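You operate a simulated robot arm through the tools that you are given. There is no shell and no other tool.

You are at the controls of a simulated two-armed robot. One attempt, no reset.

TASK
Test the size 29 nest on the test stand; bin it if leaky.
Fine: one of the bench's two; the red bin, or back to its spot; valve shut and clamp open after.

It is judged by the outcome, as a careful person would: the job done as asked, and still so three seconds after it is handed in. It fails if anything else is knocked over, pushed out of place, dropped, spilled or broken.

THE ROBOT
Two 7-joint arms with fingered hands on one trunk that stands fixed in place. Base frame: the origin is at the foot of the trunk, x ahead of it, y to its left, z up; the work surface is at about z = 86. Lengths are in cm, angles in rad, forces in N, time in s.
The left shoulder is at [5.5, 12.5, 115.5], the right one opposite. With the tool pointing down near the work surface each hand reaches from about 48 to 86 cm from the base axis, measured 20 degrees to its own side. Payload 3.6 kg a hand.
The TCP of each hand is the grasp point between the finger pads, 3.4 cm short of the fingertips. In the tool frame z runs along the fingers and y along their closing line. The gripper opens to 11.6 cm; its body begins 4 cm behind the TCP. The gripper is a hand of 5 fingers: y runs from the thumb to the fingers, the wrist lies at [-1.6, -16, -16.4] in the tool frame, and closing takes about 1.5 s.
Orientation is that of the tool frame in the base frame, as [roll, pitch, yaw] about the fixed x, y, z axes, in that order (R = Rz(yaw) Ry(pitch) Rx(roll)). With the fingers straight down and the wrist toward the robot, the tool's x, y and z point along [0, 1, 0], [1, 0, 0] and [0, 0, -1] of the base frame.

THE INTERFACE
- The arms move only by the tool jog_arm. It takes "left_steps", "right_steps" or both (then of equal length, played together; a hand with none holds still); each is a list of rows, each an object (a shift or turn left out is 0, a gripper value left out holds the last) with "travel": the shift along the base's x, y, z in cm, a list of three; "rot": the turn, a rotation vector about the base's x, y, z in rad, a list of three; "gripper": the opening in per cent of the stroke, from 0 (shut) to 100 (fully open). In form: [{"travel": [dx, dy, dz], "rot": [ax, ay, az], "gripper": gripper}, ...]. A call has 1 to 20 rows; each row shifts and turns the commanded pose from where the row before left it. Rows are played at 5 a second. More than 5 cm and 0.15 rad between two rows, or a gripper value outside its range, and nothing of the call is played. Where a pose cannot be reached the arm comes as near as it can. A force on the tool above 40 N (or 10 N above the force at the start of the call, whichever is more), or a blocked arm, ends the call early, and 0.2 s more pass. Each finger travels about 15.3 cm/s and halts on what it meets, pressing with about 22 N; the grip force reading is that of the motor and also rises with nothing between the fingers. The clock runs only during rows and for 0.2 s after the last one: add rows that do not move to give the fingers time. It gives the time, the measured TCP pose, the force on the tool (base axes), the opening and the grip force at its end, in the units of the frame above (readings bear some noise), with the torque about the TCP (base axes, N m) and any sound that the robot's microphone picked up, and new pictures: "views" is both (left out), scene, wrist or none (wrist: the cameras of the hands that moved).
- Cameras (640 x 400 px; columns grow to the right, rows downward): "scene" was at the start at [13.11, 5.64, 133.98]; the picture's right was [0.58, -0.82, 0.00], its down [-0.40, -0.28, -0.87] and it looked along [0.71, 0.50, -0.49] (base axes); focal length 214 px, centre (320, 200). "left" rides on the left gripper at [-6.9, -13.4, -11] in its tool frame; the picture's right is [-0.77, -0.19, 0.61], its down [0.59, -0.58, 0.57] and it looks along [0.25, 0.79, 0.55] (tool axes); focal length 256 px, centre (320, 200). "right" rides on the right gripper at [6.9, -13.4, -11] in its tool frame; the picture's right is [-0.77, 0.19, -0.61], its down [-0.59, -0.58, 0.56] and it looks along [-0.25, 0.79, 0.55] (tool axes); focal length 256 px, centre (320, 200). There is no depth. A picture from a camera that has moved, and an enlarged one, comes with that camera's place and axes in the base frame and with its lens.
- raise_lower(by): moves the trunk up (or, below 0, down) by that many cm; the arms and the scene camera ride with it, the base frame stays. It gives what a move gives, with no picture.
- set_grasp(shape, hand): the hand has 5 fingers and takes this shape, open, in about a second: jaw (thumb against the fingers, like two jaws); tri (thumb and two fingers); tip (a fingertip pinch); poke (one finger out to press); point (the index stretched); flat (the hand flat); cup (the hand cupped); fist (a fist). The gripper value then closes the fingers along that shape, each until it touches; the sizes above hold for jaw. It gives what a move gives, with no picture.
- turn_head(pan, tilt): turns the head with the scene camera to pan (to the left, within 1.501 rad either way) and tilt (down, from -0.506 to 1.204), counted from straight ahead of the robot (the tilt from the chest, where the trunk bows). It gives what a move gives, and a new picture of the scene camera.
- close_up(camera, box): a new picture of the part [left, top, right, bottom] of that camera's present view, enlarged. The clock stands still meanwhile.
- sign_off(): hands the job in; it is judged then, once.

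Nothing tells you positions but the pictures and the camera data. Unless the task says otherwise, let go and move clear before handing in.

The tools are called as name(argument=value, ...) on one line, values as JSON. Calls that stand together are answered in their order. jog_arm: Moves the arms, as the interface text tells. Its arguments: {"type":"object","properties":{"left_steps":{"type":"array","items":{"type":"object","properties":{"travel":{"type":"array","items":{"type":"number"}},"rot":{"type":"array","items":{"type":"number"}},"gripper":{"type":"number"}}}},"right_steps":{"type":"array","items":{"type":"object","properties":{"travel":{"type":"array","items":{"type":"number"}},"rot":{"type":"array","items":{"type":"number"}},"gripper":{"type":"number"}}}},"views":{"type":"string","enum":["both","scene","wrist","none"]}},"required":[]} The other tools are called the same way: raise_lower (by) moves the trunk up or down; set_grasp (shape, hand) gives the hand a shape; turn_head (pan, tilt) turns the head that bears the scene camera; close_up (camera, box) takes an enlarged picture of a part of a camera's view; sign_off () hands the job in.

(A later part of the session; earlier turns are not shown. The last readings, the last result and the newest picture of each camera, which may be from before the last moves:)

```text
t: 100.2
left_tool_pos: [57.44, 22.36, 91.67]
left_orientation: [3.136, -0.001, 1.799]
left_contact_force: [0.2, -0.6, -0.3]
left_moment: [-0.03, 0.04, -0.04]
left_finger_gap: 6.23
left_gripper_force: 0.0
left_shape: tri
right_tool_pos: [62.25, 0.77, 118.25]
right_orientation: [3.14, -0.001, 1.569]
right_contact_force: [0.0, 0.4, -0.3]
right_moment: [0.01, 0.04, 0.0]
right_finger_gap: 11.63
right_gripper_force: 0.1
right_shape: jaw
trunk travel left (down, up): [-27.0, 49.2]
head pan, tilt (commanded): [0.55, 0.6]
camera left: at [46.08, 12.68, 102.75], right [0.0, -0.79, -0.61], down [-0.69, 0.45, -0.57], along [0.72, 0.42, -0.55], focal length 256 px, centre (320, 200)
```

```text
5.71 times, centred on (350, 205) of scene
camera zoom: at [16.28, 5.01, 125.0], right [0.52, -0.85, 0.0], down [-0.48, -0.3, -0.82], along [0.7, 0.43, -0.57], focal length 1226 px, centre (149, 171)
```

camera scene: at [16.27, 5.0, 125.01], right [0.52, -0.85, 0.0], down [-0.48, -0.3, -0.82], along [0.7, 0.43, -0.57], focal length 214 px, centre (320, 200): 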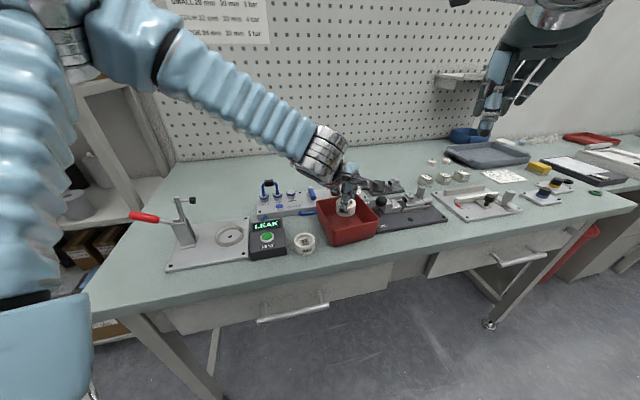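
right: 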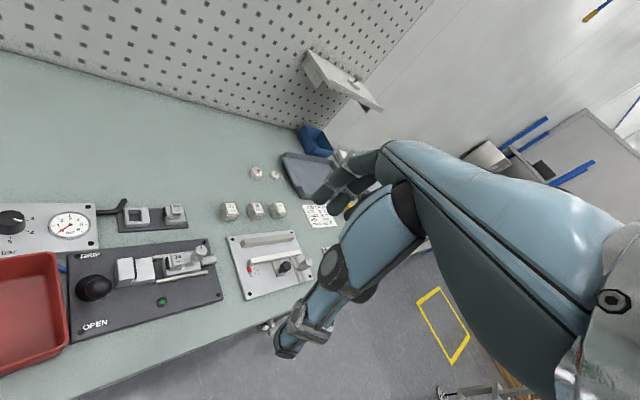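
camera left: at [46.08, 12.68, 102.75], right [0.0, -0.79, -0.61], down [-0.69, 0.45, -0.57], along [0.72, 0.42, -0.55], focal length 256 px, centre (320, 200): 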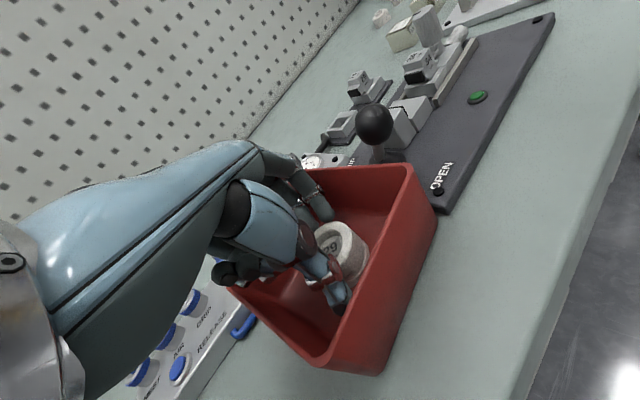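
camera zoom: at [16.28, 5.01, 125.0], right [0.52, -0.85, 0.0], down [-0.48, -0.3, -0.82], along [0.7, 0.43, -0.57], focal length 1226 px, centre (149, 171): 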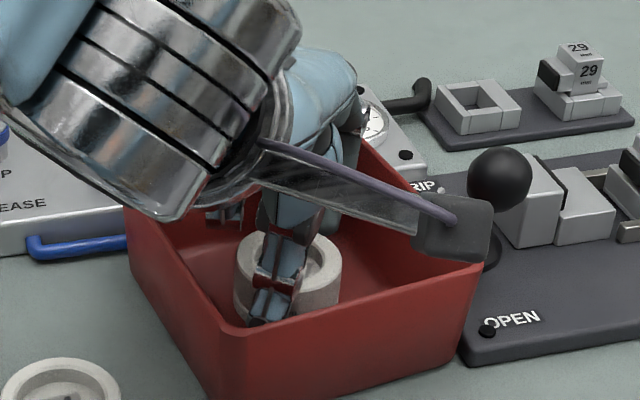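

Released on the bin floor. Lifting straight up and clear.

jog_arm(left_steps=[{"travel": [0, 0, 1.0]}, {"travel": [0, 0, 2.5]}, {"travel": [0, 0, 4.0]}, {"travel": [-0.5, 0.5, 4.5]}, {"travel": [-2.0, 2.0, 4.0]}, {"travel": [-2.5, 2.5, 3.0]}, {}], views="both")

close_up(camera="scene", box=[300, 160, 400, 250])

close_up(camera="scene", box=[110, 160, 350, 290])

close_up(camera="left", box=[300, 160, 640, 400])

```text
t: 101.8
left_tool_pos: [52.74, 27.32, 110.79]
left_orientation: [3.138, -0.002, 1.798]
left_contact_force: [-0.1, -0.2, -0.5]
left_moment: [0.0, 0.02, -0.01]
left_finger_gap: 6.22
left_gripper_force: 0.2
left_shape: tri
right_tool_pos: [62.25, 0.7, 118.12]
right_orientation: [-3.14, 0.0, 1.57]
right_contact_force: [1.0, -0.8, 0.0]
right_moment: [0.0, 0.03, -0.02]
right_finger_gap: 11.6
right_gripper_force: 0.1
right_shape: jaw
trunk travel left (down, up): [-27.0, 49.2]
head pan, tilt (commanded): [0.55, 0.6]
camera scene: at [16.31, 4.95, 125.0], right [0.52, -0.85, 0.0], down [-0.48, -0.29, -0.82], along [0.7, 0.43, -0.57], focal length 214 px, centre (320, 200)
camera left: at [41.23, 17.61, 121.76], right [-0.01, -0.79, -0.61], down [-0.69, 0.45, -0.57], along [0.72, 0.42, -0.55], focal length 256 px, centre (320, 200)
```

scene: 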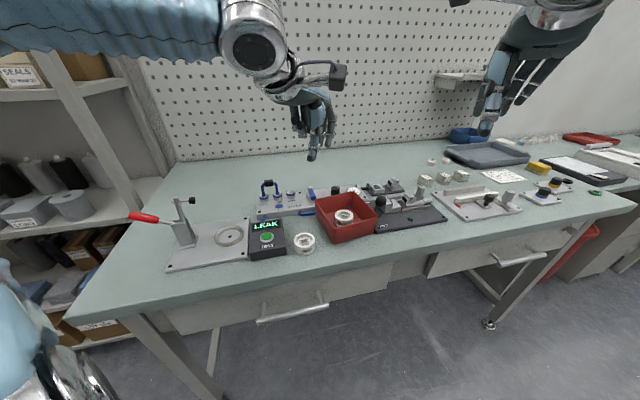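
left: 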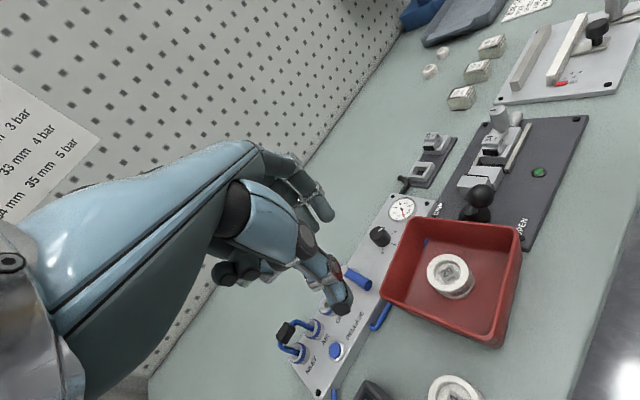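

```text
4.44 times, centred on (350, 205) of scene
camera zoom: at [16.31, 4.95, 125.0], right [0.52, -0.85, 0.0], down [-0.48, -0.29, -0.82], along [0.7, 0.43, -0.57], focal length 953 px, centre (187, 178)
```

zoom: 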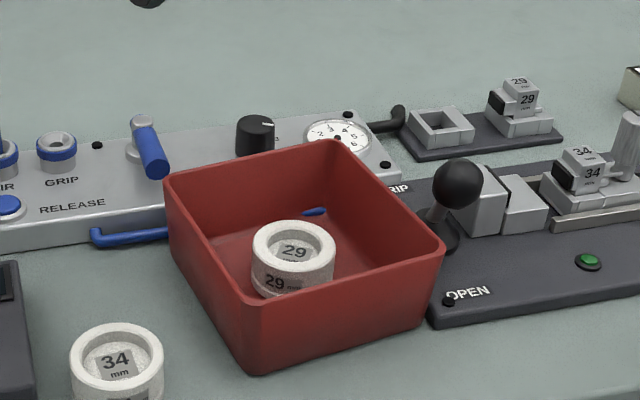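

```text
2.67 times, centred on (230, 225) of scene
camera zoom: at [16.31, 4.95, 125.0], right [0.52, -0.85, 0.0], down [-0.48, -0.29, -0.82], along [0.7, 0.43, -0.57], focal length 572 px, centre (560, 133)
```

zoom: 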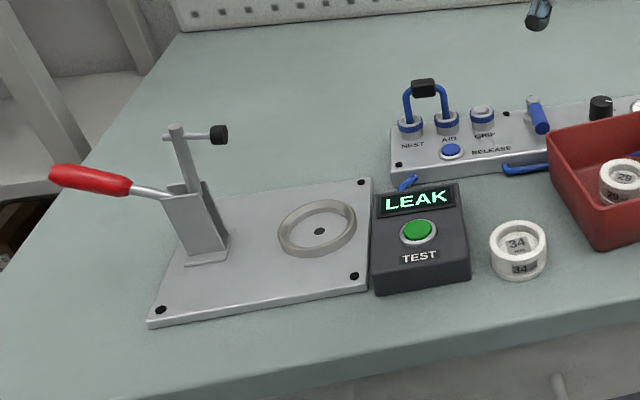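

```text
1.67 times, centred on (470, 280) of left
camera zoom: at [41.23, 17.61, 121.76], right [-0.01, -0.79, -0.61], down [-0.69, 0.45, -0.57], along [0.72, 0.42, -0.55], focal length 427 px, centre (70, 67)
```

zoom: 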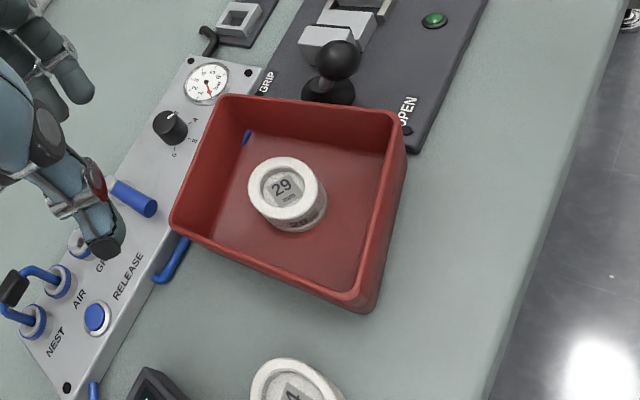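

Nest 29 sits upright in the red bin. I notice a small blue patch at the bin's back wall that I want to check, along with whether the bin has shifted.

close_up(camera="scene", box=[320, 180, 380, 230])

close_up(camera="left", box=[380, 200, 540, 350])

close_up(camera="scene", box=[270, 150, 430, 270])

close_up(camera="right", box=[0, 150, 240, 370])

```text
8.00 times, centred on (350, 205) of scene
camera zoom: at [16.31, 4.95, 125.0], right [0.52, -0.85, 0.0], down [-0.48, -0.29, -0.82], along [0.7, 0.43, -0.57], focal length 1716 px, centre (80, 160)
```

zoom: 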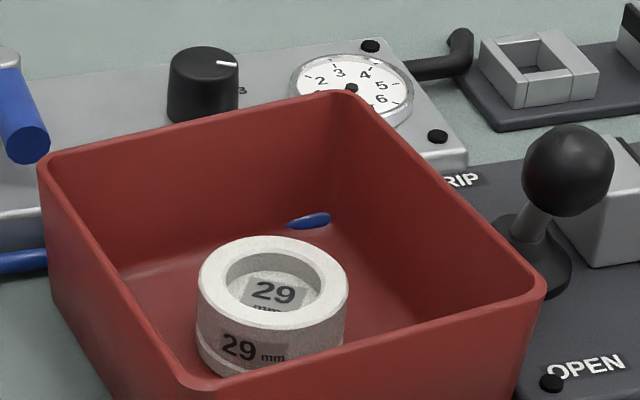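

```text
2.67 times, centred on (460, 275) of left
camera zoom: at [41.23, 17.61, 121.76], right [-0.01, -0.79, -0.61], down [-0.69, 0.45, -0.57], along [0.72, 0.42, -0.55], focal length 683 px, centre (-53, 0)
```

zoom: 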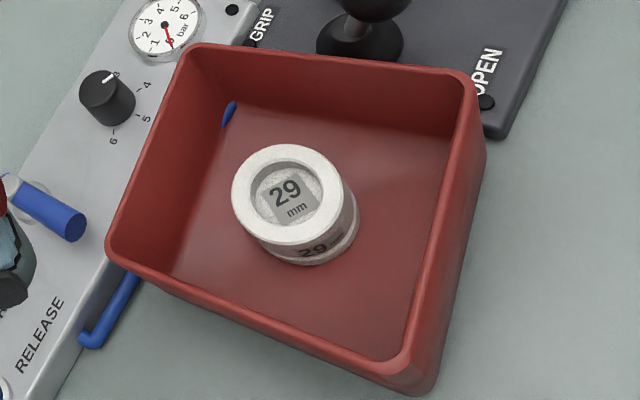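

```text
3.33 times, centred on (350, 210) of scene
camera zoom: at [16.31, 4.95, 125.0], right [0.52, -0.85, 0.0], down [-0.48, -0.29, -0.82], along [0.7, 0.43, -0.57], focal length 715 px, centre (220, 167)
```

zoom: 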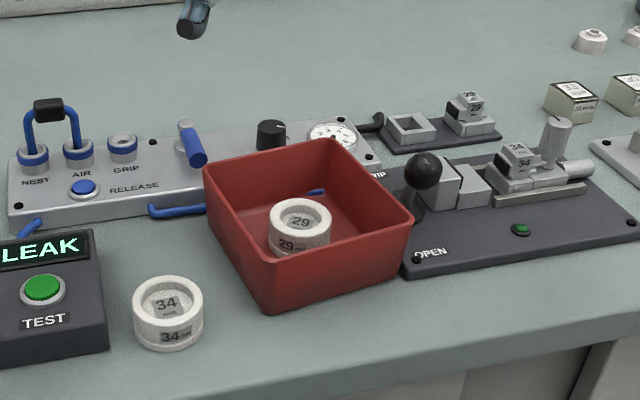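

```text
1.82 times, centred on (120, 260) of right
camera zoom: at [48.87, 7.52, 129.04], right [0.19, -0.77, 0.61], down [-0.58, -0.59, -0.56], along [0.79, -0.25, -0.55], focal length 465 px, centre (684, 91)
```

zoom: 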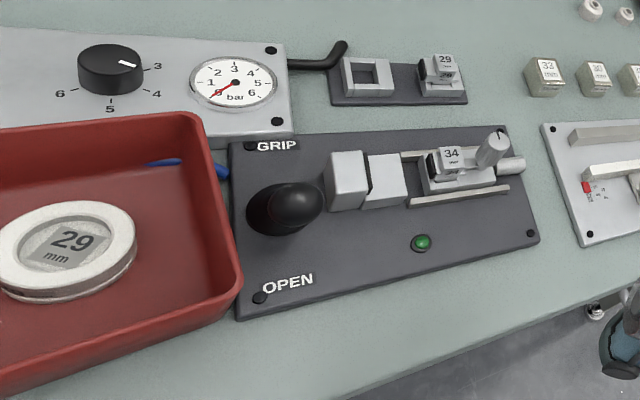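

The nest is binned, but comparing the same view before and after, opening my fingers nudged the bin back about 1.3 cm and turned it about 5°. I'll slide it back: go above its front wall, pinch the wall lightly and drag it to where it was.

jog_arm(left_steps=[{"travel": [1.18, -2.16, -1.0], "rot": [0, 0, 0.128], "gripper": 40}, {"travel": [1.18, -2.16, -1.0], "rot": [0, 0, 0.128]}, {"travel": [1.18, -2.16, -1.5], "rot": [0, 0, 0.128]}, {"travel": [1.18, -2.16, -1.5], "rot": [0, 0, 0.128]}, {"travel": [1.18, -2.16, -1.5], "rot": [0, 0, 0.128]}, {}], views="both")

close_up(camera="left", box=[260, 180, 560, 400])

close_up(camera="scene", box=[270, 110, 430, 270])

```text
t: 103.2
left_tool_pos: [51.89, 23.1, 105.62]
left_orientation: [3.134, 0.0, 2.44]
left_contact_force: [0.0, 0.1, -0.8]
left_moment: [0.01, 0.0, -0.01]
left_finger_gap: 4.64
left_gripper_force: 0.1
left_shape: tri
left hand out of reach, approached as far as the arm can: row 4, 5
right_tool_pos: [62.32, 0.74, 118.08]
right_orientation: [-3.14, 0.0, 1.569]
right_contact_force: [0.8, 0.4, 0.4]
right_moment: [-0.01, 0.01, 0.02]
right_finger_gap: 11.59
right_gripper_force: 0.1
right_shape: jaw
trunk travel left (down, up): [-27.0, 49.2]
head pan, tilt (commanded): [0.55, 0.6]
camera scene: at [16.3, 5.05, 125.0], right [0.52, -0.85, 0.0], down [-0.48, -0.3, -0.82], along [0.7, 0.43, -0.57], focal length 214 px, centre (320, 200)
camera left: at [48.43, 8.41, 116.63], right [0.47, -0.64, -0.61], down [-0.82, -0.06, -0.57], along [0.33, 0.77, -0.55], focal length 256 px, centre (320, 200)
```

scene: 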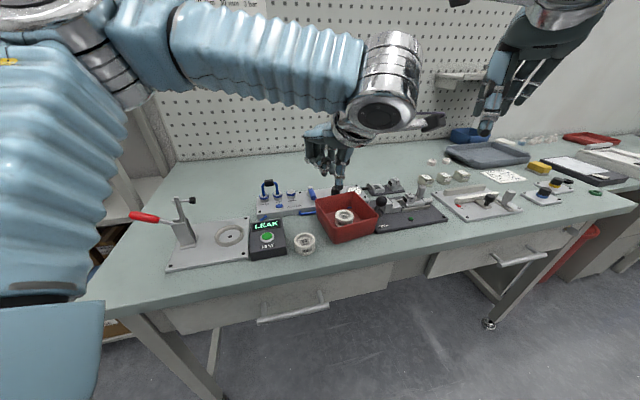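
left: 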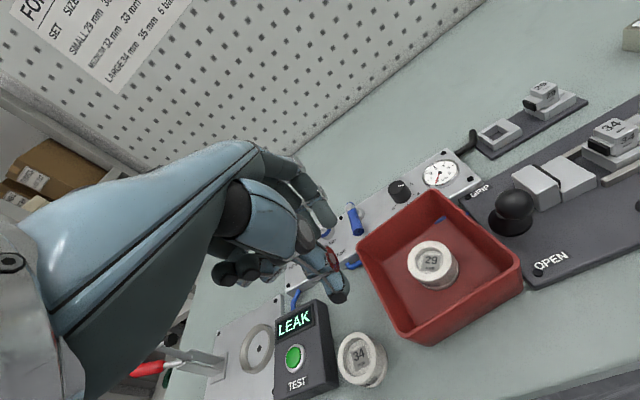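

```text
1.82 times, centred on (410, 290) of left
camera zoom: at [48.43, 8.41, 116.63], right [0.47, -0.64, -0.61], down [-0.82, -0.06, -0.57], along [0.33, 0.77, -0.55], focal length 465 px, centre (156, 36)
```

zoom: 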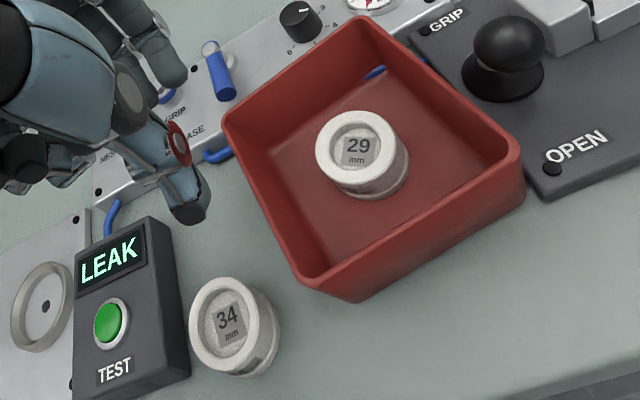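

```text
2.50 times, centred on (350, 190) of scene
camera zoom: at [16.3, 5.05, 125.0], right [0.52, -0.85, 0.0], down [-0.48, -0.3, -0.82], along [0.7, 0.43, -0.57], focal length 536 px, centre (245, 225)
```

zoom: 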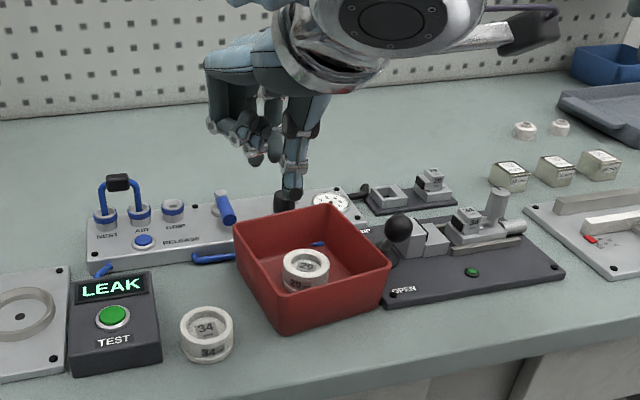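

The left arm can't reach the front wall that way. Instead I'll push the bin forward from behind its rear wall with a fingertip, first near its right end (which also undoes the turn), then the left. Switching to the poke shape and moving behind it, high.

jog_arm(left_steps=[{"travel": [0.5, 1.5, 2.0], "rot": [0, 0, -0.1]}, {"travel": [1.0, 1.5, 1.5], "rot": [0, 0, -0.1]}, {}], views="none")

set_grasp(hand="left", shape="poke")

jog_arm(left_steps=[{"travel": [3.7, 0.3, 0], "rot": [0, 0, -0.11]}, {"travel": [3.8, 0.3, 0], "rot": [0, 0, -0.11]}, {"travel": [3.8, 0.3, -1], "rot": [0, 0, -0.11]}, {"travel": [3.7, 0.3, -2], "rot": [0, 0, -0.11]}, {}], views="both")

close_up(camera="left", box=[260, 160, 560, 380])

close_up(camera="scene", box=[270, 100, 430, 260])

```text
t: 104.0
left_tool_pos: [53.36, 26.07, 109.08]
left_orientation: [3.135, 0.0, 2.237]
left_contact_force: [-0.8, -0.1, -0.4]
left_moment: [0.0, 0.0, 0.01]
left_finger_gap: 4.66
left_gripper_force: 0.1
left_shape: tri
right_tool_pos: [62.26, 0.69, 118.13]
right_orientation: [3.141, 0.0, 1.571]
right_contact_force: [-0.5, -0.6, 0.5]
right_moment: [0.0, 0.0, 0.02]
right_finger_gap: 11.57
right_gripper_force: 0.0
right_shape: jaw
trunk travel left (down, up): [-27.0, 49.2]
head pan, tilt (commanded): [0.55, 0.6]
```

```text
t: 104.9
left_tool_pos: [53.31, 26.13, 109.17]
left_orientation: [3.133, -0.001, 2.238]
left_contact_force: [0.3, -0.9, 0.4]
left_moment: [0.02, 0.0, -0.01]
left_finger_gap: 0.01
left_gripper_force: 0.0
left_shape: poke
right_tool_pos: [62.07, 0.75, 118.15]
right_orientation: [3.141, -0.002, 1.57]
right_contact_force: [0.3, 0.0, 0.3]
right_moment: [0.0, 0.02, -0.01]
right_finger_gap: 11.6
right_gripper_force: 0.1
right_shape: jaw
trunk travel left (down, up): [-27.0, 49.2]
head pan, tilt (commanded): [0.55, 0.6]
```

```text
t: 106.1
left_tool_pos: [68.56, 27.46, 106.17]
left_orientation: [3.138, -0.001, 1.797]
left_contact_force: [-0.2, -0.1, -0.1]
left_moment: [0.0, -0.02, 0.02]
left_finger_gap: 0.01
left_gripper_force: 0.1
left_shape: poke
right_tool_pos: [62.35, 0.64, 118.13]
right_orientation: [-3.14, -0.001, 1.57]
right_contact_force: [0.1, -0.7, -0.7]
right_moment: [-0.01, 0.0, 0.01]
right_finger_gap: 11.6
right_gripper_force: 0.0
right_shape: jaw
trunk travel left (down, up): [-27.0, 49.2]
head pan, tilt (commanded): [0.55, 0.6]
camera scene: at [16.74, 4.99, 124.99], right [0.52, -0.85, 0.0], down [-0.49, -0.3, -0.82], along [0.7, 0.43, -0.57], focal length 214 px, centre (320, 200)
camera left: at [57.1, 17.72, 117.14], right [-0.01, -0.79, -0.61], down [-0.69, 0.45, -0.57], along [0.72, 0.42, -0.55], focal length 256 px, centre (320, 200)
```

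scene: 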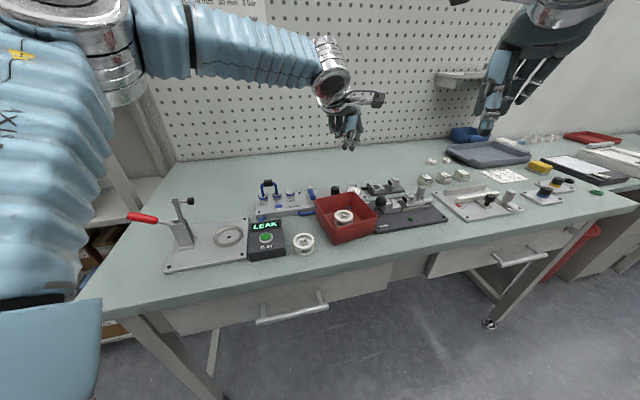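
left: 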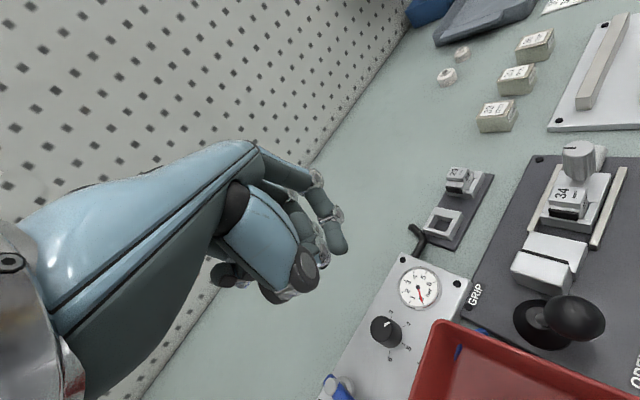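

```text
1.82 times, centred on (410, 270) of left
camera zoom: at [57.1, 17.72, 117.14], right [-0.01, -0.79, -0.61], down [-0.69, 0.45, -0.57], along [0.72, 0.42, -0.55], focal length 465 px, centre (156, 73)
```

zoom: 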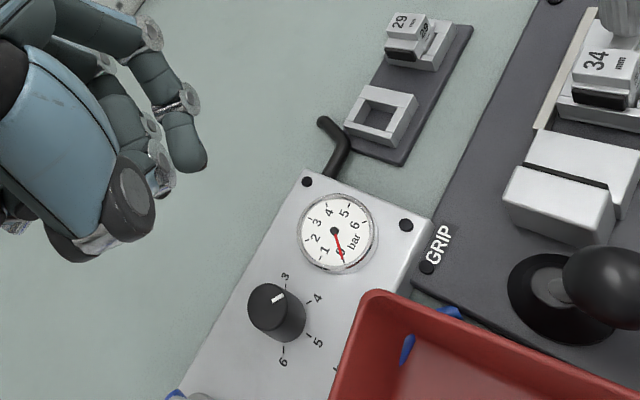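

```text
2.50 times, centred on (350, 180) of scene
camera zoom: at [16.74, 4.99, 124.99], right [0.52, -0.85, 0.0], down [-0.49, -0.3, -0.82], along [0.7, 0.43, -0.57], focal length 536 px, centre (245, 250)
```

zoom: 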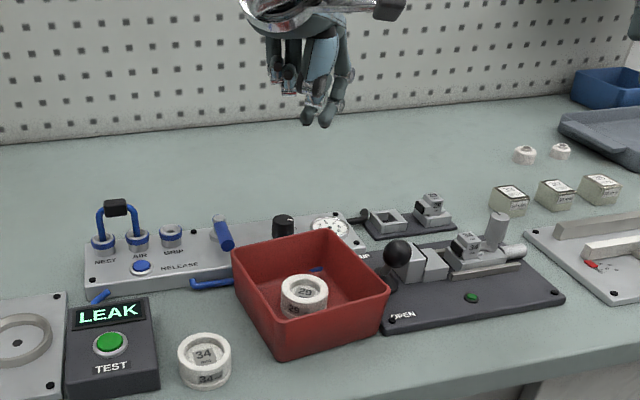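

Between the knob and gauge there isn't room for the fingers here. A better way: pinch the rear wall at its left part (clear of lever and knob) with thumb inside and fingers behind, then drag and turn the bin back. Repositioning with the tri shape.

jog_arm(left_steps=[{"travel": [-2.7, 0.7, 0], "rot": [0, 0, 0.12]}, {"travel": [-2.7, 0.7, 0], "rot": [0, 0, 0.12]}, {"travel": [-2.7, 0.65, 0], "rot": [0, 0, 0.12]}, {"rot": [0, 0, 0.12]}, {}], views="none")

set_grasp(hand="left", shape="tri")

jog_arm(left_steps=[{"gripper": 40}, {"travel": [0, 0, -2.5]}, {"travel": [0, 0, -2.5]}, {}], views="both")

close_up(camera="left", box=[260, 160, 560, 380])

close_up(camera="scene", box=[270, 130, 430, 260])

```text
t: 107.3
left_tool_pos: [60.16, 29.36, 106.09]
left_orientation: [3.135, -0.002, 2.278]
left_contact_force: [0.4, 0.0, 0.2]
left_moment: [-0.02, 0.01, 0.02]
left_finger_gap: 0.0
left_gripper_force: 0.0
left_shape: poke
right_tool_pos: [62.05, 0.73, 118.25]
right_orientation: [3.141, 0.001, 1.572]
right_contact_force: [0.1, -0.2, 0.2]
right_moment: [0.0, -0.02, -0.01]
right_finger_gap: 11.61
right_gripper_force: 0.0
right_shape: jaw
trunk travel left (down, up): [-27.0, 49.2]
head pan, tilt (commanded): [0.55, 0.6]
```

```text
t: 108.2
left_tool_pos: [60.2, 29.41, 106.18]
left_orientation: [3.134, 0.001, 2.278]
left_contact_force: [0.6, 0.3, 0.8]
left_moment: [-0.04, 0.01, -0.03]
left_finger_gap: 11.58
left_gripper_force: 0.1
left_shape: tri
right_tool_pos: [62.07, 0.65, 118.24]
right_orientation: [-3.141, 0.0, 1.572]
right_contact_force: [-0.3, 0.8, 0.8]
right_moment: [-0.04, 0.01, 0.04]
right_finger_gap: 11.59
right_gripper_force: 0.0
right_shape: jaw
trunk travel left (down, up): [-27.0, 49.2]
head pan, tilt (commanded): [0.55, 0.6]
```

```text
t: 109.2
left_tool_pos: [60.08, 29.41, 101.17]
left_orientation: [3.136, 0.001, 2.28]
left_contact_force: [0.2, 0.4, 0.2]
left_moment: [0.0, 0.01, 0.01]
left_finger_gap: 4.66
left_gripper_force: 0.0
left_shape: tri
right_tool_pos: [62.06, 0.65, 118.18]
right_orientation: [3.141, 0.0, 1.571]
right_contact_force: [0.1, 0.7, -0.9]
right_moment: [0.0, 0.0, -0.01]
right_finger_gap: 11.58
right_gripper_force: 0.1
right_shape: jaw
trunk travel left (down, up): [-27.0, 49.2]
head pan, tilt (commanded): [0.55, 0.6]
camera scene: at [16.27, 5.0, 125.01], right [0.52, -0.85, 0.0], down [-0.48, -0.3, -0.82], along [0.7, 0.43, -0.57], focal length 214 px, centre (320, 200)
camera left: at [54.43, 15.38, 112.14], right [0.36, -0.7, -0.61], down [-0.82, 0.08, -0.57], along [0.45, 0.71, -0.55], focal length 256 px, centre (320, 200)
```

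scene: 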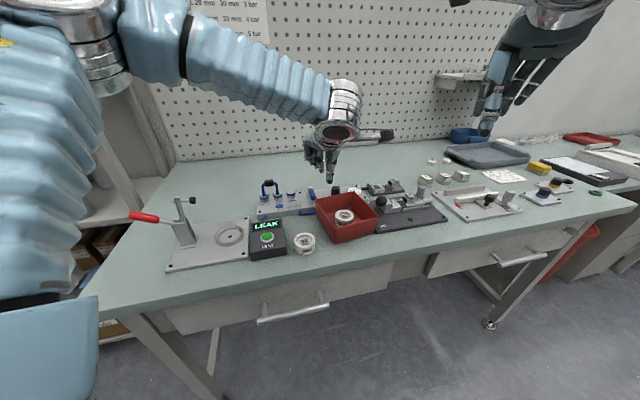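
left: 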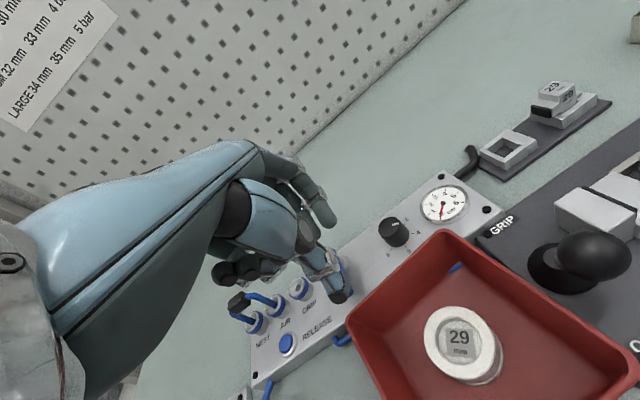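

```text
1.82 times, centred on (410, 270) of left
camera zoom: at [54.43, 15.38, 112.14], right [0.36, -0.7, -0.61], down [-0.82, 0.08, -0.57], along [0.45, 0.71, -0.55], focal length 465 px, centre (156, 73)
```

zoom: 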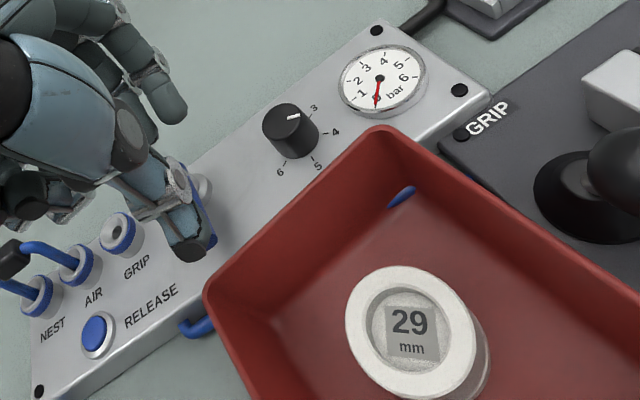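

```text
3.08 times, centred on (350, 195) of scene
camera zoom: at [16.27, 5.0, 125.01], right [0.52, -0.85, 0.0], down [-0.48, -0.3, -0.82], along [0.7, 0.43, -0.57], focal length 660 px, centre (228, 215)
```

zoom: 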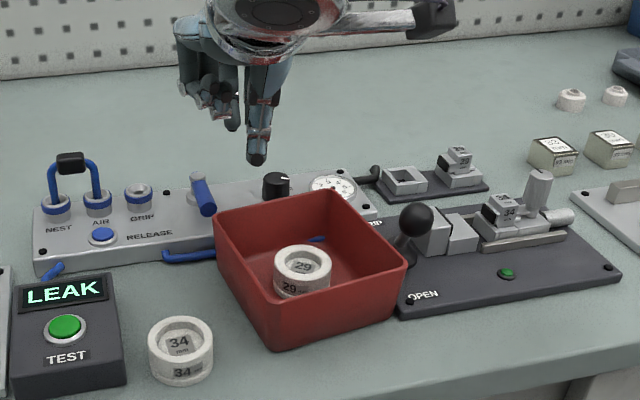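

The elbow is up high this time. I'll shift slightly right to stay midway between lever and knob, narrow the gap and lower the pinch over the rear wall.

jog_arm(left_steps=[{"travel": [0.5, -0.3, -2.5], "gripper": 31}, {"travel": [0, 0, -2.5]}, {}], views="wrist")

close_up(camera="left", box=[260, 160, 500, 360])

close_up(camera="scene", box=[290, 140, 400, 250])

```text
t: 110.0
left_tool_pos: [60.68, 29.06, 96.16]
left_orientation: [3.136, 0.0, 2.28]
left_contact_force: [-0.2, 0.5, 0.3]
left_moment: [-0.02, -0.01, -0.02]
left_finger_gap: 3.61
left_gripper_force: 0.0
left_shape: tri
right_tool_pos: [62.14, 0.81, 118.06]
right_orientation: [-3.141, -0.001, 1.571]
right_contact_force: [0.5, 0.4, -0.2]
right_moment: [-0.02, -0.02, 0.0]
right_finger_gap: 11.6
right_gripper_force: 0.1
right_shape: jaw
trunk travel left (down, up): [-27.0, 49.2]
head pan, tilt (commanded): [0.55, 0.6]
camera left: at [54.99, 15.04, 107.03], right [0.36, -0.7, -0.61], down [-0.82, 0.08, -0.57], along [0.45, 0.71, -0.55], focal length 256 px, centre (320, 200)
```

left: 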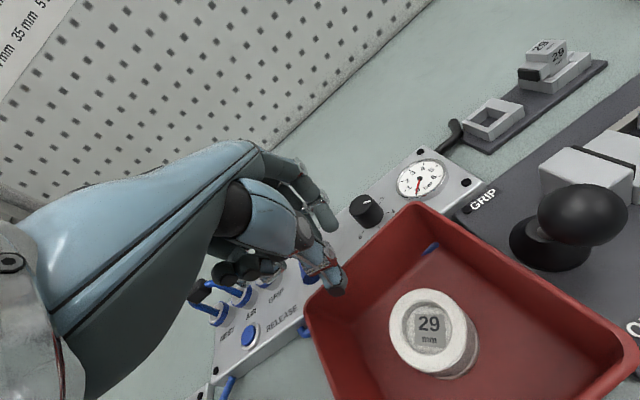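

```text
2.00 times, centred on (380, 260) of left
camera zoom: at [54.99, 15.04, 107.03], right [0.36, -0.7, -0.61], down [-0.82, 0.08, -0.57], along [0.45, 0.71, -0.55], focal length 512 px, centre (200, 80)
```

zoom: 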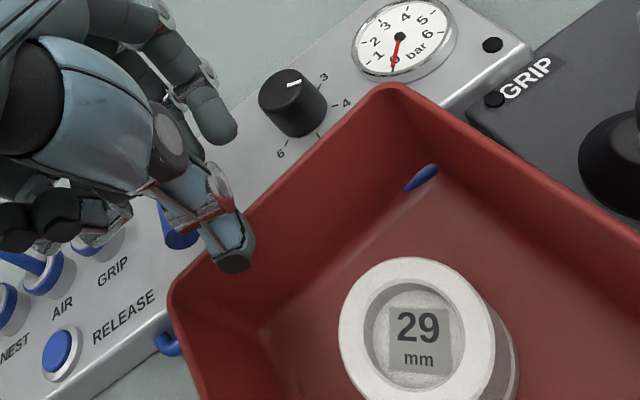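

```text
3.64 times, centred on (345, 195) of scene
camera zoom: at [16.27, 5.0, 125.01], right [0.52, -0.85, 0.0], down [-0.48, -0.3, -0.82], along [0.7, 0.43, -0.57], focal length 780 px, centre (229, 218)
```

zoom: 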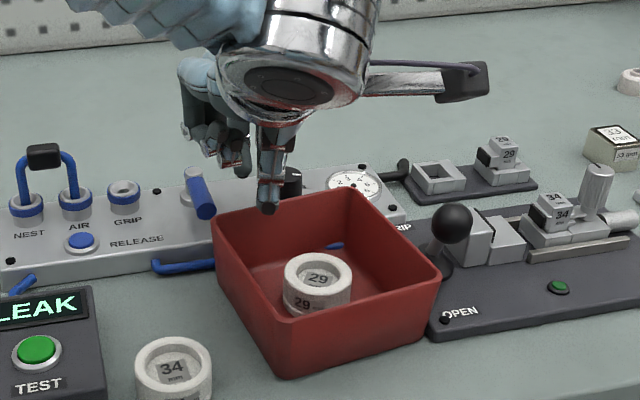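

The thumb is on the bin side of the rear wall and the fingers behind it. Lowering carefully.

jog_arm(left_steps=[{"travel": [0, 0, -1.5]}, {"travel": [0, 0, -1.5]}, {"travel": [0, 0, -1.2]}, {}], views="wrist")

close_up(camera="left", box=[240, 140, 480, 340])

close_up(camera="scene", box=[290, 140, 400, 250])

```text
t: 111.0
left_tool_pos: [60.6, 29.06, 92.0]
left_orientation: [3.135, -0.001, 2.281]
left_contact_force: [0.2, 0.6, 4.2]
left_moment: [0.01, 0.11, -0.02]
left_finger_gap: 3.64
left_gripper_force: 0.2
left_shape: tri
right_tool_pos: [62.17, 0.71, 118.2]
right_orientation: [-3.141, 0.001, 1.57]
right_contact_force: [-0.8, 0.9, -0.5]
right_moment: [0.01, 0.01, 0.0]
right_finger_gap: 11.59
right_gripper_force: 0.0
right_shape: jaw
trunk travel left (down, up): [-27.0, 49.2]
head pan, tilt (commanded): [0.55, 0.6]
camera left: at [54.99, 15.07, 102.94], right [0.36, -0.7, -0.61], down [-0.82, 0.08, -0.57], along [0.45, 0.71, -0.55], focal length 256 px, centre (320, 200)
```

left: 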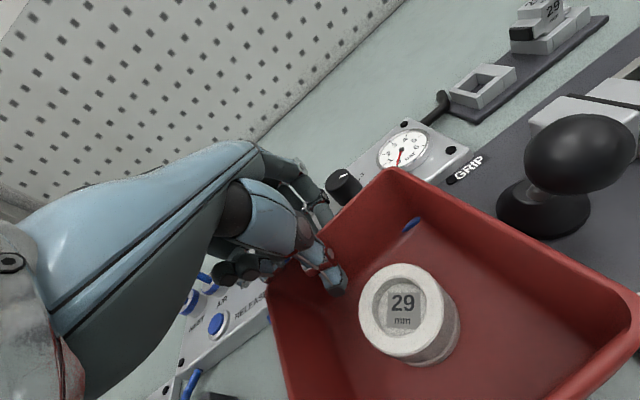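

```text
2.00 times, centred on (360, 240) of left
camera zoom: at [54.99, 15.07, 102.94], right [0.36, -0.7, -0.61], down [-0.82, 0.08, -0.57], along [0.45, 0.71, -0.55], focal length 512 px, centre (240, 120)
```

zoom: 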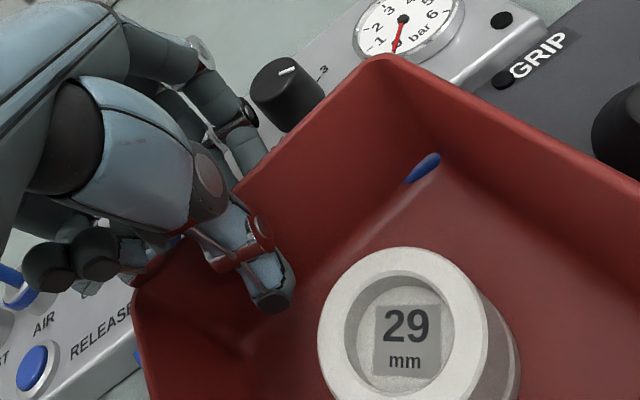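

```text
3.64 times, centred on (345, 195) of scene
camera zoom: at [16.26, 5.0, 125.01], right [0.52, -0.85, 0.0], down [-0.48, -0.3, -0.82], along [0.7, 0.43, -0.57], focal length 780 px, centre (229, 218)
```

zoom: 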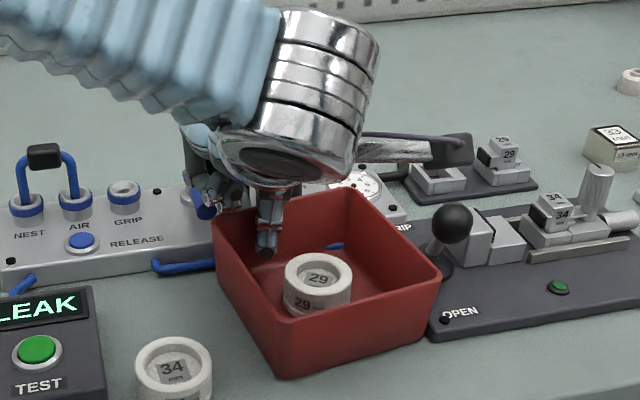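

A folded finger is lightly on the rim (4 N). Raising 0.3 cm and closing the pinch on the wall.

jog_arm(left_steps=[{"travel": [0, 0, 0.35]}, {"gripper": 20}, {"gripper": 8}, {"gripper": 2}, {}, {}, {}, {}], views="wrist")

close_up(camera="left", box=[240, 140, 480, 340])

close_up(camera="scene", box=[270, 150, 430, 270])

```text
t: 112.8
left_tool_pos: [60.73, 29.0, 92.3]
left_orientation: [3.134, 0.0, 2.278]
left_contact_force: [-0.9, -0.2, -1.0]
left_moment: [-0.02, 0.01, 0.02]
left_finger_gap: 0.25
left_gripper_force: 0.0
left_shape: tri
right_tool_pos: [62.32, 0.73, 118.19]
right_orientation: [-3.141, 0.0, 1.571]
right_contact_force: [0.7, 0.4, 0.0]
right_moment: [0.01, -0.01, -0.03]
right_finger_gap: 11.59
right_gripper_force: 0.1
right_shape: jaw
trunk travel left (down, up): [-27.0, 49.2]
head pan, tilt (commanded): [0.55, 0.6]
camera left: at [55.01, 15.06, 103.22], right [0.36, -0.7, -0.61], down [-0.82, 0.08, -0.57], along [0.45, 0.71, -0.55], focal length 256 px, centre (320, 200)
```

left: 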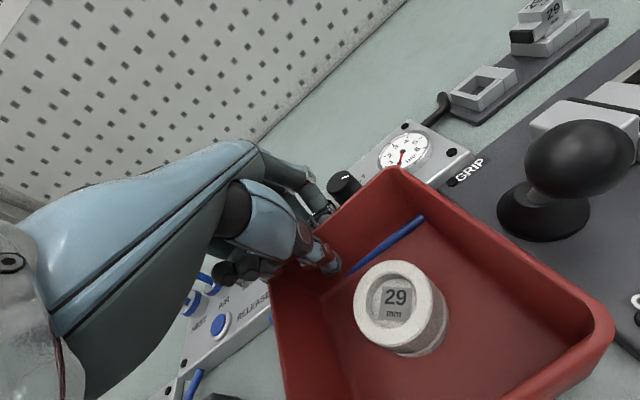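

```text
2.00 times, centred on (360, 240) of left
camera zoom: at [55.01, 15.06, 103.22], right [0.36, -0.7, -0.61], down [-0.82, 0.08, -0.57], along [0.45, 0.71, -0.55], focal length 512 px, centre (240, 120)
```

zoom: 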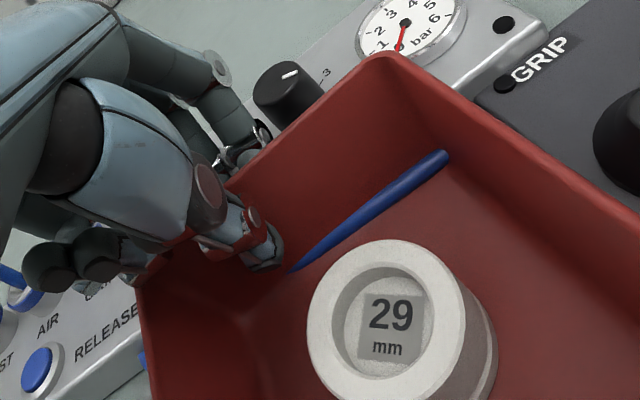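

```text
3.33 times, centred on (350, 210) of scene
camera zoom: at [16.29, 5.01, 125.0], right [0.52, -0.85, 0.0], down [-0.48, -0.3, -0.82], along [0.7, 0.43, -0.57], focal length 715 px, centre (220, 167)
```

zoom: 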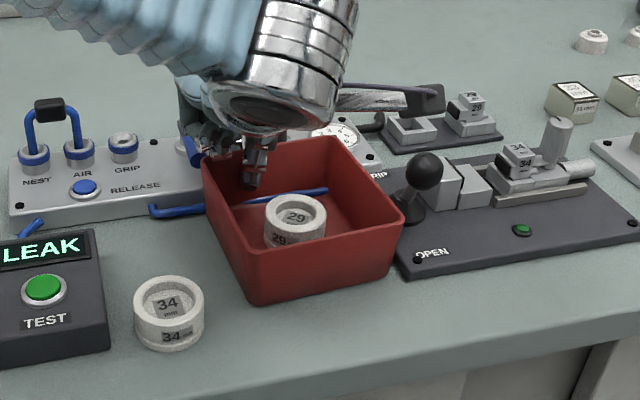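

The wall is now between thumb and fingers; closing fully to grip it, then checking.

jog_arm(left_steps=[{"gripper": 0}, {}, {}, {}], views="none")

close_up(camera="left", box=[280, 160, 400, 290])

close_up(camera="scene", box=[300, 170, 380, 230])

```text
t: 113.8
left_tool_pos: [60.69, 29.05, 92.16]
left_orientation: [3.134, 0.0, 2.28]
left_contact_force: [0.8, 0.0, -0.6]
left_moment: [0.0, -0.05, 0.01]
left_finger_gap: 0.0
left_gripper_force: 21.6
left_shape: tri
right_tool_pos: [62.05, 0.67, 118.22]
right_orientation: [3.141, 0.002, 1.57]
right_contact_force: [0.1, -0.6, 0.2]
right_moment: [-0.01, -0.01, -0.03]
right_finger_gap: 11.59
right_gripper_force: 0.0
right_shape: jaw
trunk travel left (down, up): [-27.0, 49.2]
head pan, tilt (commanded): [0.55, 0.6]
```

```text
3.08 times, centred on (340, 225) of left
camera zoom: at [55.02, 15.07, 103.21], right [0.36, -0.7, -0.61], down [-0.82, 0.08, -0.57], along [0.45, 0.71, -0.55], focal length 788 px, centre (258, 123)
```

zoom: 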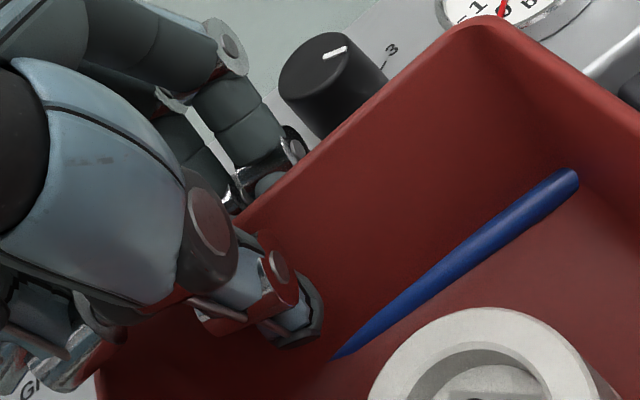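

```text
6.67 times, centred on (340, 200) of scene
camera zoom: at [16.3, 5.02, 125.0], right [0.52, -0.85, 0.0], down [-0.48, -0.3, -0.82], along [0.7, 0.43, -0.57], focal length 1430 px, centre (187, 200)
```

zoom: 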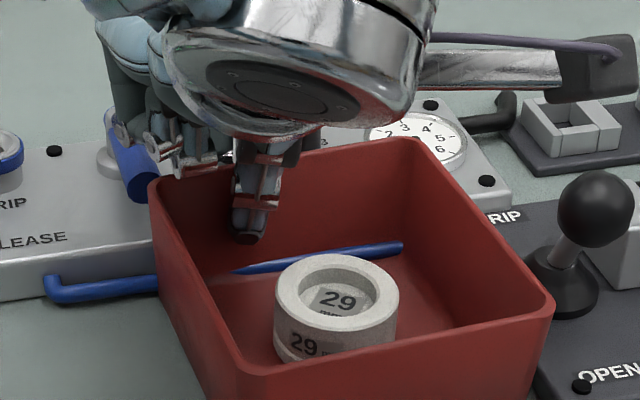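

The thumb is inside and the fingers outside the rear wall. Testing the drag with a small pull toward the front.

jog_arm(left_steps=[{"travel": [-0.35, -0.35, 0]}, {"travel": [-0.35, -0.35, 0]}, {}], views="none")

close_up(camera="left", box=[280, 160, 400, 290])

close_up(camera="scene", box=[270, 150, 430, 270])

```text
t: 114.6
left_tool_pos: [60.09, 28.3, 92.44]
left_orientation: [3.135, 0.0, 2.279]
left_contact_force: [0.2, -0.2, -0.6]
left_moment: [0.05, -0.04, 0.01]
left_finger_gap: 0.02
left_gripper_force: 22.5
left_shape: tri
right_tool_pos: [62.1, 0.65, 118.11]
right_orientation: [-3.141, 0.0, 1.571]
right_contact_force: [0.8, -0.4, -0.5]
right_moment: [0.01, -0.02, 0.0]
right_finger_gap: 11.62
right_gripper_force: 0.1
right_shape: jaw
trunk travel left (down, up): [-27.0, 49.2]
head pan, tilt (commanded): [0.55, 0.6]
```

```text
3.08 times, centred on (340, 225) of left
camera zoom: at [54.32, 14.39, 103.26], right [0.36, -0.7, -0.61], down [-0.82, 0.08, -0.57], along [0.45, 0.71, -0.55], focal length 788 px, centre (258, 123)
```

zoom: 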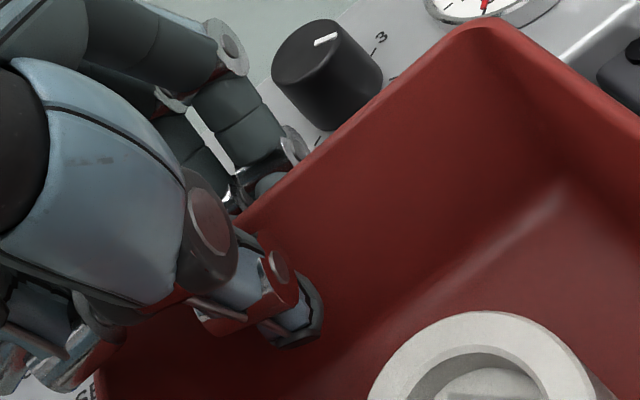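

```text
3.33 times, centred on (350, 210) of scene
camera zoom: at [16.3, 5.03, 125.0], right [0.52, -0.85, 0.0], down [-0.48, -0.3, -0.82], along [0.7, 0.43, -0.57], focal length 715 px, centre (220, 167)
```

zoom: 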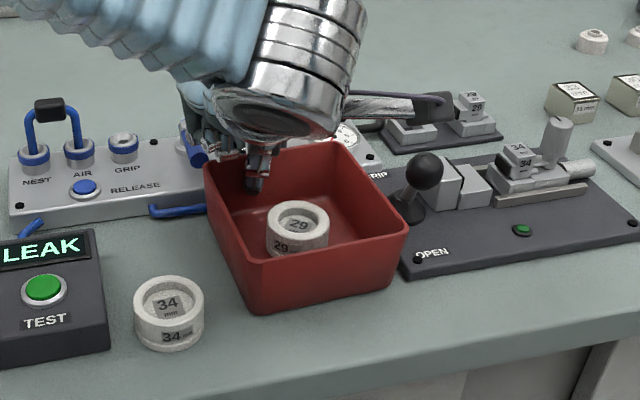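

The bin follows. Comparing with the earlier reference view, it needs about (−0.4, −0.8) more and a slight clockwise turn.

jog_arm(left_steps=[{"travel": [-0.2, -0.4, 0], "rot": [0, 0, -0.015]}, {"travel": [-0.2, -0.4, 0], "rot": [0, 0, -0.015]}, {}], views="none")

close_up(camera="scene", box=[270, 150, 430, 270])

close_up(camera="left", box=[260, 140, 500, 340])

```text
t: 115.4
left_tool_pos: [59.55, 27.48, 92.25]
left_orientation: [3.134, -0.001, 2.248]
left_contact_force: [0.0, 0.6, 0.1]
left_moment: [0.02, -0.02, 0.04]
left_finger_gap: 0.01
left_gripper_force: 21.8
left_shape: tri
right_tool_pos: [62.16, 0.8, 118.2]
right_orientation: [-3.141, 0.001, 1.569]
right_contact_force: [0.1, -0.3, -0.7]
right_moment: [-0.02, 0.0, -0.01]
right_finger_gap: 11.59
right_gripper_force: 0.0
right_shape: jaw
trunk travel left (down, up): [-27.0, 49.2]
head pan, tilt (commanded): [0.55, 0.6]
```

```text
3.33 times, centred on (350, 210) of scene
camera zoom: at [16.3, 5.02, 125.0], right [0.52, -0.85, 0.0], down [-0.48, -0.3, -0.82], along [0.7, 0.43, -0.57], focal length 715 px, centre (220, 167)
```

zoom: 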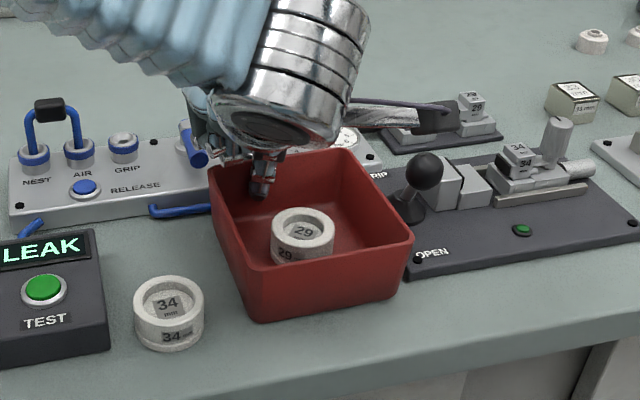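

```text
2.00 times, centred on (380, 240) of left
camera zoom: at [53.5, 13.78, 103.23], right [0.34, -0.71, -0.61], down [-0.82, 0.1, -0.57], along [0.47, 0.69, -0.55], focal length 512 px, centre (200, 120)
```

zoom: 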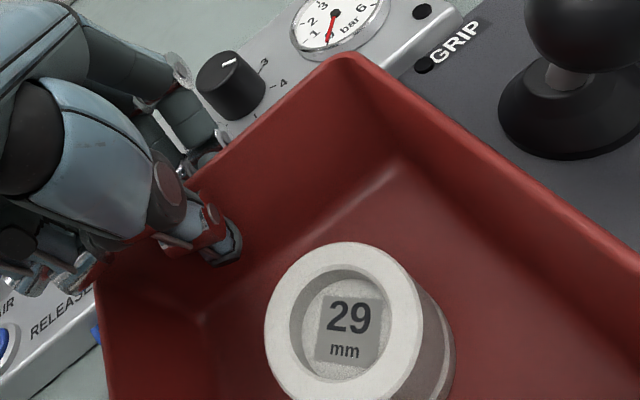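

The bin now matches its reference position within a few millimetres. A tiny counter-turn, then release the wall and lift out.

jog_arm(left_steps=[{"travel": [0.05, 0.05, 0], "rot": [0, 0, 0.025]}, {}, {"gripper": 8}, {"gripper": 16}, {"gripper": 24}, {"gripper": 30}, {}], views="wrist")

close_up(camera="scene", box=[270, 150, 430, 270])

close_up(camera="left", box=[260, 140, 500, 340])

```text
t: 117.0
left_tool_pos: [59.68, 27.62, 92.32]
left_orientation: [3.135, 0.001, 2.275]
left_contact_force: [-0.2, 0.1, -0.8]
left_moment: [-0.04, -0.02, -0.02]
left_finger_gap: 3.46
left_gripper_force: 0.1
left_shape: tri
right_tool_pos: [62.1, 0.77, 118.15]
right_orientation: [3.141, 0.001, 1.57]
right_contact_force: [-0.2, 0.2, 0.3]
right_moment: [0.03, 0.01, -0.03]
right_finger_gap: 11.59
right_gripper_force: 0.1
right_shape: jaw
trunk travel left (down, up): [-27.0, 49.2]
head pan, tilt (commanded): [0.55, 0.6]
camera left: at [53.89, 13.69, 103.26], right [0.36, -0.7, -0.61], down [-0.82, 0.08, -0.57], along [0.45, 0.7, -0.55], focal length 256 px, centre (320, 200)
```

left: 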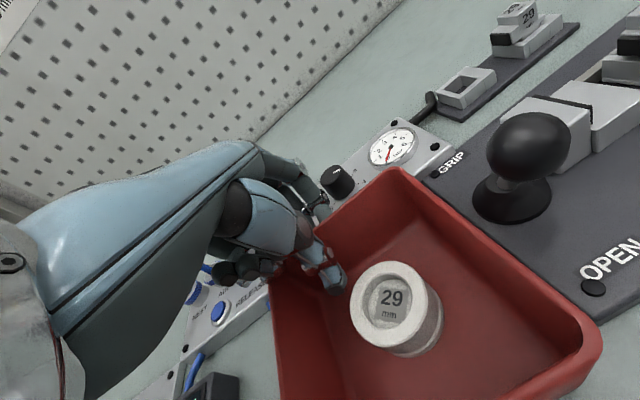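

```text
3.33 times, centred on (350, 210) of scene
camera zoom: at [16.29, 5.01, 125.0], right [0.52, -0.85, 0.0], down [-0.48, -0.3, -0.82], along [0.7, 0.43, -0.57], focal length 715 px, centre (220, 167)
```

zoom: 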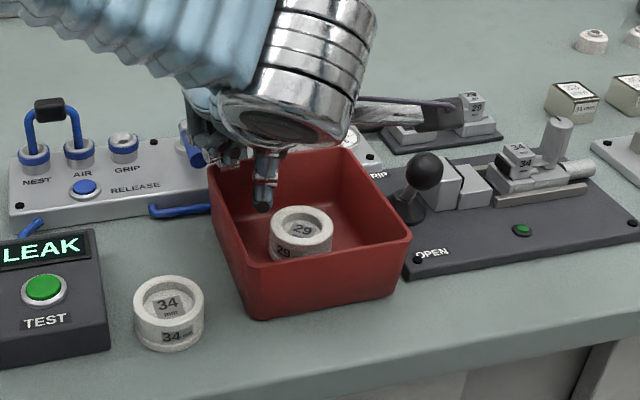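

```text
2.00 times, centred on (380, 240) of left
camera zoom: at [53.89, 13.69, 103.26], right [0.36, -0.7, -0.61], down [-0.82, 0.08, -0.57], along [0.45, 0.7, -0.55], focal length 512 px, centre (200, 120)
```

zoom: 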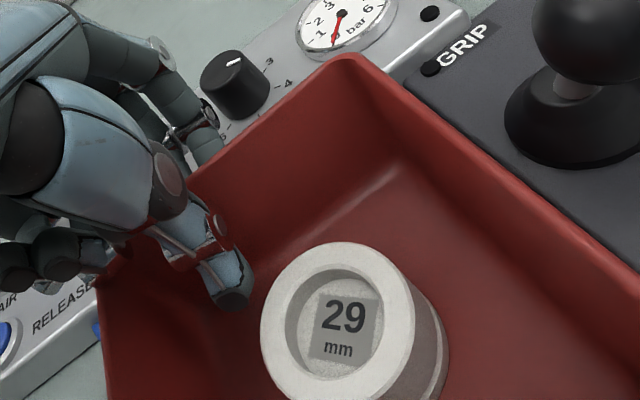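

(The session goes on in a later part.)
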